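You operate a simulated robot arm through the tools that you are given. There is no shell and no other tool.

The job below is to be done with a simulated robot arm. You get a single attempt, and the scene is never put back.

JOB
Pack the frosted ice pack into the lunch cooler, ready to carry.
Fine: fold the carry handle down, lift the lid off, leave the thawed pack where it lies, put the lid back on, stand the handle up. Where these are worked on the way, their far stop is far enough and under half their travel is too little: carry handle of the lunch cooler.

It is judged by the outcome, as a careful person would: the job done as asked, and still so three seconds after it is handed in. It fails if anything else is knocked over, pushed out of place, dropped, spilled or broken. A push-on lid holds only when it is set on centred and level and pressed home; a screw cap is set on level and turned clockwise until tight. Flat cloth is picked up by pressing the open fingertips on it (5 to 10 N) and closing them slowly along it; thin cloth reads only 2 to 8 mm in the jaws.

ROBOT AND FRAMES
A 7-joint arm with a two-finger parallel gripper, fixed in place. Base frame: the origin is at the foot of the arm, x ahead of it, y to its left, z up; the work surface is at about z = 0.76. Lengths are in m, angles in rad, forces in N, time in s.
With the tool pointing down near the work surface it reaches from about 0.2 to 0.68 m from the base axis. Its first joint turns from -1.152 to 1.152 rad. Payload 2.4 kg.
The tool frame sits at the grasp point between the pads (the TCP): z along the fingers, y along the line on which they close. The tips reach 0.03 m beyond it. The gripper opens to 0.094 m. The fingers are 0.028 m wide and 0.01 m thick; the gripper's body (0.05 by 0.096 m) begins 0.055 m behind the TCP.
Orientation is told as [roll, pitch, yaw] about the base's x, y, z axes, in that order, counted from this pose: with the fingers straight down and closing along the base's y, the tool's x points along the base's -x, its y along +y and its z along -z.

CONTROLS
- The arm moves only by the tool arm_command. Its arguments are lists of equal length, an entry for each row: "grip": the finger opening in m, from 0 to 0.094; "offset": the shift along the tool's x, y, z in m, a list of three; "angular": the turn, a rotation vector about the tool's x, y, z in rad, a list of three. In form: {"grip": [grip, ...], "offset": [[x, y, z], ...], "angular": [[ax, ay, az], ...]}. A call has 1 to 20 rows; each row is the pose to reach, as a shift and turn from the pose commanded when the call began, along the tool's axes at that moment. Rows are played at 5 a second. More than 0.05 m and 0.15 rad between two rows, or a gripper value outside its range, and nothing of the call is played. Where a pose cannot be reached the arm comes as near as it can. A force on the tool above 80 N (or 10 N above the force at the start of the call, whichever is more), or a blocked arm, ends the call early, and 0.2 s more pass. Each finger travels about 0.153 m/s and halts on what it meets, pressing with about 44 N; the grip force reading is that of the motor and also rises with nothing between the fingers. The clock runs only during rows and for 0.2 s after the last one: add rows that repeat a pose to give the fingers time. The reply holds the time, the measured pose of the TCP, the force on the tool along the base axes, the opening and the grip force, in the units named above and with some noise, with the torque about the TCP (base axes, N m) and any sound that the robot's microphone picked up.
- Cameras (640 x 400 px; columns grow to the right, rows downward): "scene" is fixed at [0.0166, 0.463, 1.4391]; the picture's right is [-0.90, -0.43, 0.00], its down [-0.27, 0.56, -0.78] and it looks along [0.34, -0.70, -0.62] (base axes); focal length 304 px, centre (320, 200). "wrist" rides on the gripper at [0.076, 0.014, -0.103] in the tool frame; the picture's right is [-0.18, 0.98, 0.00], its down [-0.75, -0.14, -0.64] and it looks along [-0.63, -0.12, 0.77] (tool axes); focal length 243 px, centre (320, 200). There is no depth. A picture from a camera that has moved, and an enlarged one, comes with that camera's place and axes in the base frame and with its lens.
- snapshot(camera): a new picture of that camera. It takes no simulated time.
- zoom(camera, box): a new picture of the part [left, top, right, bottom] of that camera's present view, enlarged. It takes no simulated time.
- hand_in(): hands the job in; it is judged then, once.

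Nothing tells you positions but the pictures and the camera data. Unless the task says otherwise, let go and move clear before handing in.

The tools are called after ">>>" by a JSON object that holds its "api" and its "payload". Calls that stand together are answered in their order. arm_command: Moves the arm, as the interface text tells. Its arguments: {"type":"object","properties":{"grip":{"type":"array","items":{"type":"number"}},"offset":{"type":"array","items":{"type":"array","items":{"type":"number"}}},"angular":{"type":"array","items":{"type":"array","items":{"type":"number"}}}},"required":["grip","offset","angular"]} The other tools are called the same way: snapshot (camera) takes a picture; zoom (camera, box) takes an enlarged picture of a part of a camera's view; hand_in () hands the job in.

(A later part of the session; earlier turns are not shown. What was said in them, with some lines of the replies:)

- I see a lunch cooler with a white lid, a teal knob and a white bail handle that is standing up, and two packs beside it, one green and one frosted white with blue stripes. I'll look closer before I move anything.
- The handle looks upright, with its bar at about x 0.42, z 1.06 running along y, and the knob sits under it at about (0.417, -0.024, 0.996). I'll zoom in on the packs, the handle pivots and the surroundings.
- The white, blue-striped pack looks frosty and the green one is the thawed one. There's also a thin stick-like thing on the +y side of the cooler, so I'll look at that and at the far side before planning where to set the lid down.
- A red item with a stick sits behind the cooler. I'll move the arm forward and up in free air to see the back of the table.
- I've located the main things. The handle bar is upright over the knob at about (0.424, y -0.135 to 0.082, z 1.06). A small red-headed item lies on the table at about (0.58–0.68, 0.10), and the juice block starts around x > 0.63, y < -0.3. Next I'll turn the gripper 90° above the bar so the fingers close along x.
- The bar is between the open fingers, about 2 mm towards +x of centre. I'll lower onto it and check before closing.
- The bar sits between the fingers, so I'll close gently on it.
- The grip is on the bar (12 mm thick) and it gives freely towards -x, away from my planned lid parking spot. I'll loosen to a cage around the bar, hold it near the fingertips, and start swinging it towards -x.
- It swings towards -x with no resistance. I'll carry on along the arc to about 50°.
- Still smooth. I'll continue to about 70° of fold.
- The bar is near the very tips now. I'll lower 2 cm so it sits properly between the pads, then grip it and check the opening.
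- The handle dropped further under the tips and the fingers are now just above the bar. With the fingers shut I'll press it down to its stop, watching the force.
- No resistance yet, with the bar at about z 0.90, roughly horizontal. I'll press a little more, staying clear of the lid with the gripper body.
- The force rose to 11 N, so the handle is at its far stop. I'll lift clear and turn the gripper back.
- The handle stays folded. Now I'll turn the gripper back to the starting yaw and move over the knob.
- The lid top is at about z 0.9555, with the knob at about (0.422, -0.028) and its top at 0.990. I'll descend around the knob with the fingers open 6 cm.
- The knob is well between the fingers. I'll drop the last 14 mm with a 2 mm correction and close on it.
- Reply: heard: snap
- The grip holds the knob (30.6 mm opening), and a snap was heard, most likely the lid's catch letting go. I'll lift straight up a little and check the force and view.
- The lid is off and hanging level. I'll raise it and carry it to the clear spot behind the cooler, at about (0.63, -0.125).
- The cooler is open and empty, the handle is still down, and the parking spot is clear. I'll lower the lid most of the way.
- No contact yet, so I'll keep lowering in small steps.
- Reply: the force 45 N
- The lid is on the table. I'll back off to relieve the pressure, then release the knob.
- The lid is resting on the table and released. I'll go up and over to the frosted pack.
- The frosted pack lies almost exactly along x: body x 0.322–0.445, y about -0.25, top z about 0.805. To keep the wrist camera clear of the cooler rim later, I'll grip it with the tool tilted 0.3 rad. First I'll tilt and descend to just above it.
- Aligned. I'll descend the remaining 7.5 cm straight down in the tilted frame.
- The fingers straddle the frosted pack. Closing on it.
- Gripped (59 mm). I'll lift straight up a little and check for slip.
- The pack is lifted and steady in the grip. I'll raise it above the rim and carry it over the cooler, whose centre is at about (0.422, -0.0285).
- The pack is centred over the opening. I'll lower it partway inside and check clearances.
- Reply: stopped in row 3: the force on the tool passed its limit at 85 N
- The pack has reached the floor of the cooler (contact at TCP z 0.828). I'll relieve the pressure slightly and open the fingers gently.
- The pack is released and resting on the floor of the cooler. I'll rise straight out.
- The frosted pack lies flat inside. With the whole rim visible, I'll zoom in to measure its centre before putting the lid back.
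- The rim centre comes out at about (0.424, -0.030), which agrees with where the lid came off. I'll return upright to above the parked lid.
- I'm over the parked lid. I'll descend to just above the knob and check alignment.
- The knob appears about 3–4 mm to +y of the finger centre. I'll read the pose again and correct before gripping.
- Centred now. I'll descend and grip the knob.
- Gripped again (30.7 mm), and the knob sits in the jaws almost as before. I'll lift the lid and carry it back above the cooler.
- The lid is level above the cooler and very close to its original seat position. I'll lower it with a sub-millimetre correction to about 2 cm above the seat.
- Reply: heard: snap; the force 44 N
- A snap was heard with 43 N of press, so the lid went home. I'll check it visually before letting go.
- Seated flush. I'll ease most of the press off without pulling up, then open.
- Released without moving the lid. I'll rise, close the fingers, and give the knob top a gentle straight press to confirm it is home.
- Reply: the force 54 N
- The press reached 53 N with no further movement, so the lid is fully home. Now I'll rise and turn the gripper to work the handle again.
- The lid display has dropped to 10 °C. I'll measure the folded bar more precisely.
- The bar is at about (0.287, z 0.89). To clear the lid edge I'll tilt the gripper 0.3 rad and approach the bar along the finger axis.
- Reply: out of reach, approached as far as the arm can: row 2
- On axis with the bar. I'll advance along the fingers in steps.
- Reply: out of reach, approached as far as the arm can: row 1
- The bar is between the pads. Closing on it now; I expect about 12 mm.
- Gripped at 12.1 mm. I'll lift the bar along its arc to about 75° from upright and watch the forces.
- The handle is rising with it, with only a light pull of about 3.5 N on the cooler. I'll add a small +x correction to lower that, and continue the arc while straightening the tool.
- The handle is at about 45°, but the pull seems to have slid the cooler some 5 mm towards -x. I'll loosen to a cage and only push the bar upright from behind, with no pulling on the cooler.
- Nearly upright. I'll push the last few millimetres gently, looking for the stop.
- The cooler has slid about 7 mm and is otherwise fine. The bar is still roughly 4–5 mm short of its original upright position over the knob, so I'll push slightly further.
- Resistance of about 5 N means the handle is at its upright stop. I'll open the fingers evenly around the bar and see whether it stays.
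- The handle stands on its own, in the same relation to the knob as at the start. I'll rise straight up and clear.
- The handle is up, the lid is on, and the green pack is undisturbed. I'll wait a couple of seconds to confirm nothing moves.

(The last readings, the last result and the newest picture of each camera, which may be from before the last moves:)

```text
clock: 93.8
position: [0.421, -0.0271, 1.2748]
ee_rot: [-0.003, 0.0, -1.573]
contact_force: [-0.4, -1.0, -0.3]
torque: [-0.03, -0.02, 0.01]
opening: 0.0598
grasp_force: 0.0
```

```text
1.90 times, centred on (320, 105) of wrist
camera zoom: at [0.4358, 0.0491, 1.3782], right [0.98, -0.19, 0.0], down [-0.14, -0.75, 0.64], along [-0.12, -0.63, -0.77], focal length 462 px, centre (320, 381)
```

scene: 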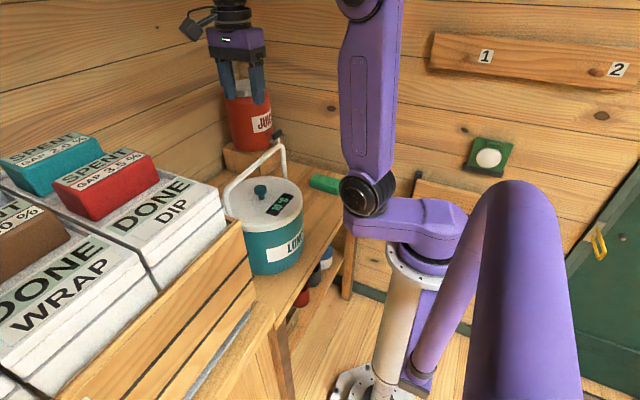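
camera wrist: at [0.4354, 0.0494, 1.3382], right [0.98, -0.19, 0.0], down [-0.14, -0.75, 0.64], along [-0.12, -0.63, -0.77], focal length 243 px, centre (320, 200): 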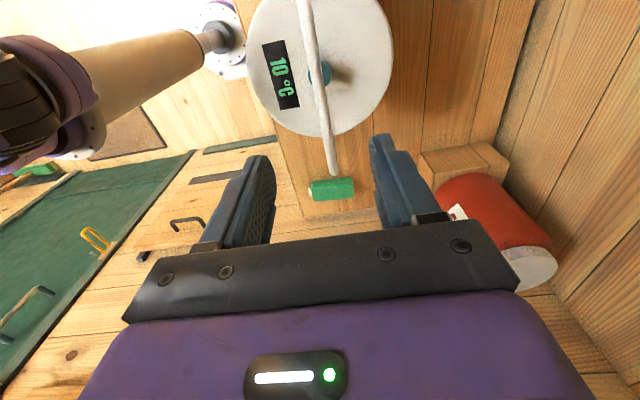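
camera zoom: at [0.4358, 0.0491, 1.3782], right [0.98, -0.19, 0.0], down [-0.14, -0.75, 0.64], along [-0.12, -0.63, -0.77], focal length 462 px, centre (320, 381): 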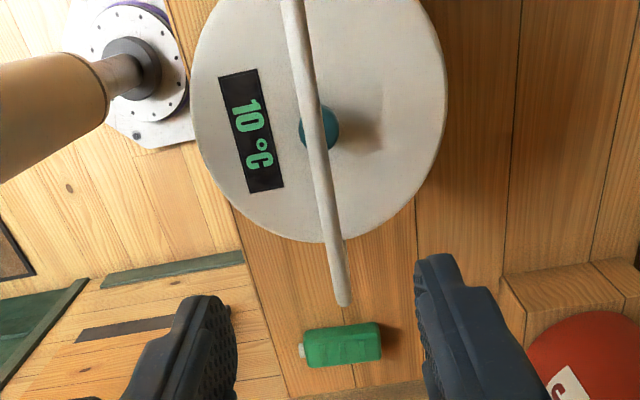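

Nothing has moved. The frosted pack is in the cooler, the lid is pressed home, the handle is upright, the green thawed pack is where it was, and the gripper is clear. Handing in.

>>> {"api": "hand_in", "payload": {}}

```text
The job is handed in.
```

The frosted ice pack is packed in the lunch cooler, and I've handed the job in. The lid is back on and the carry handle is standing up.

- **Handle:** I folded it down to its far stop before taking the lid off. At the end I raised it to its upright stop, where it stayed put without the gripper.
- **Lid:** It snapped when I pressed it back on. A second press of about 53 N on the knob didn't move it any further.
- **Packs:** The white, frosted pack lies flat on the floor of the cooler. I took the green pack to be the thawed one and never touched it.
- **Cooler moved slightly:** Raising the handle slid the cooler roughly 7 mm toward the arm. I didn't push it back.

I saw nothing else disturbed. The small red-headed item behind the cooler was hidden in the final pictures, so I didn't check it again at the end.
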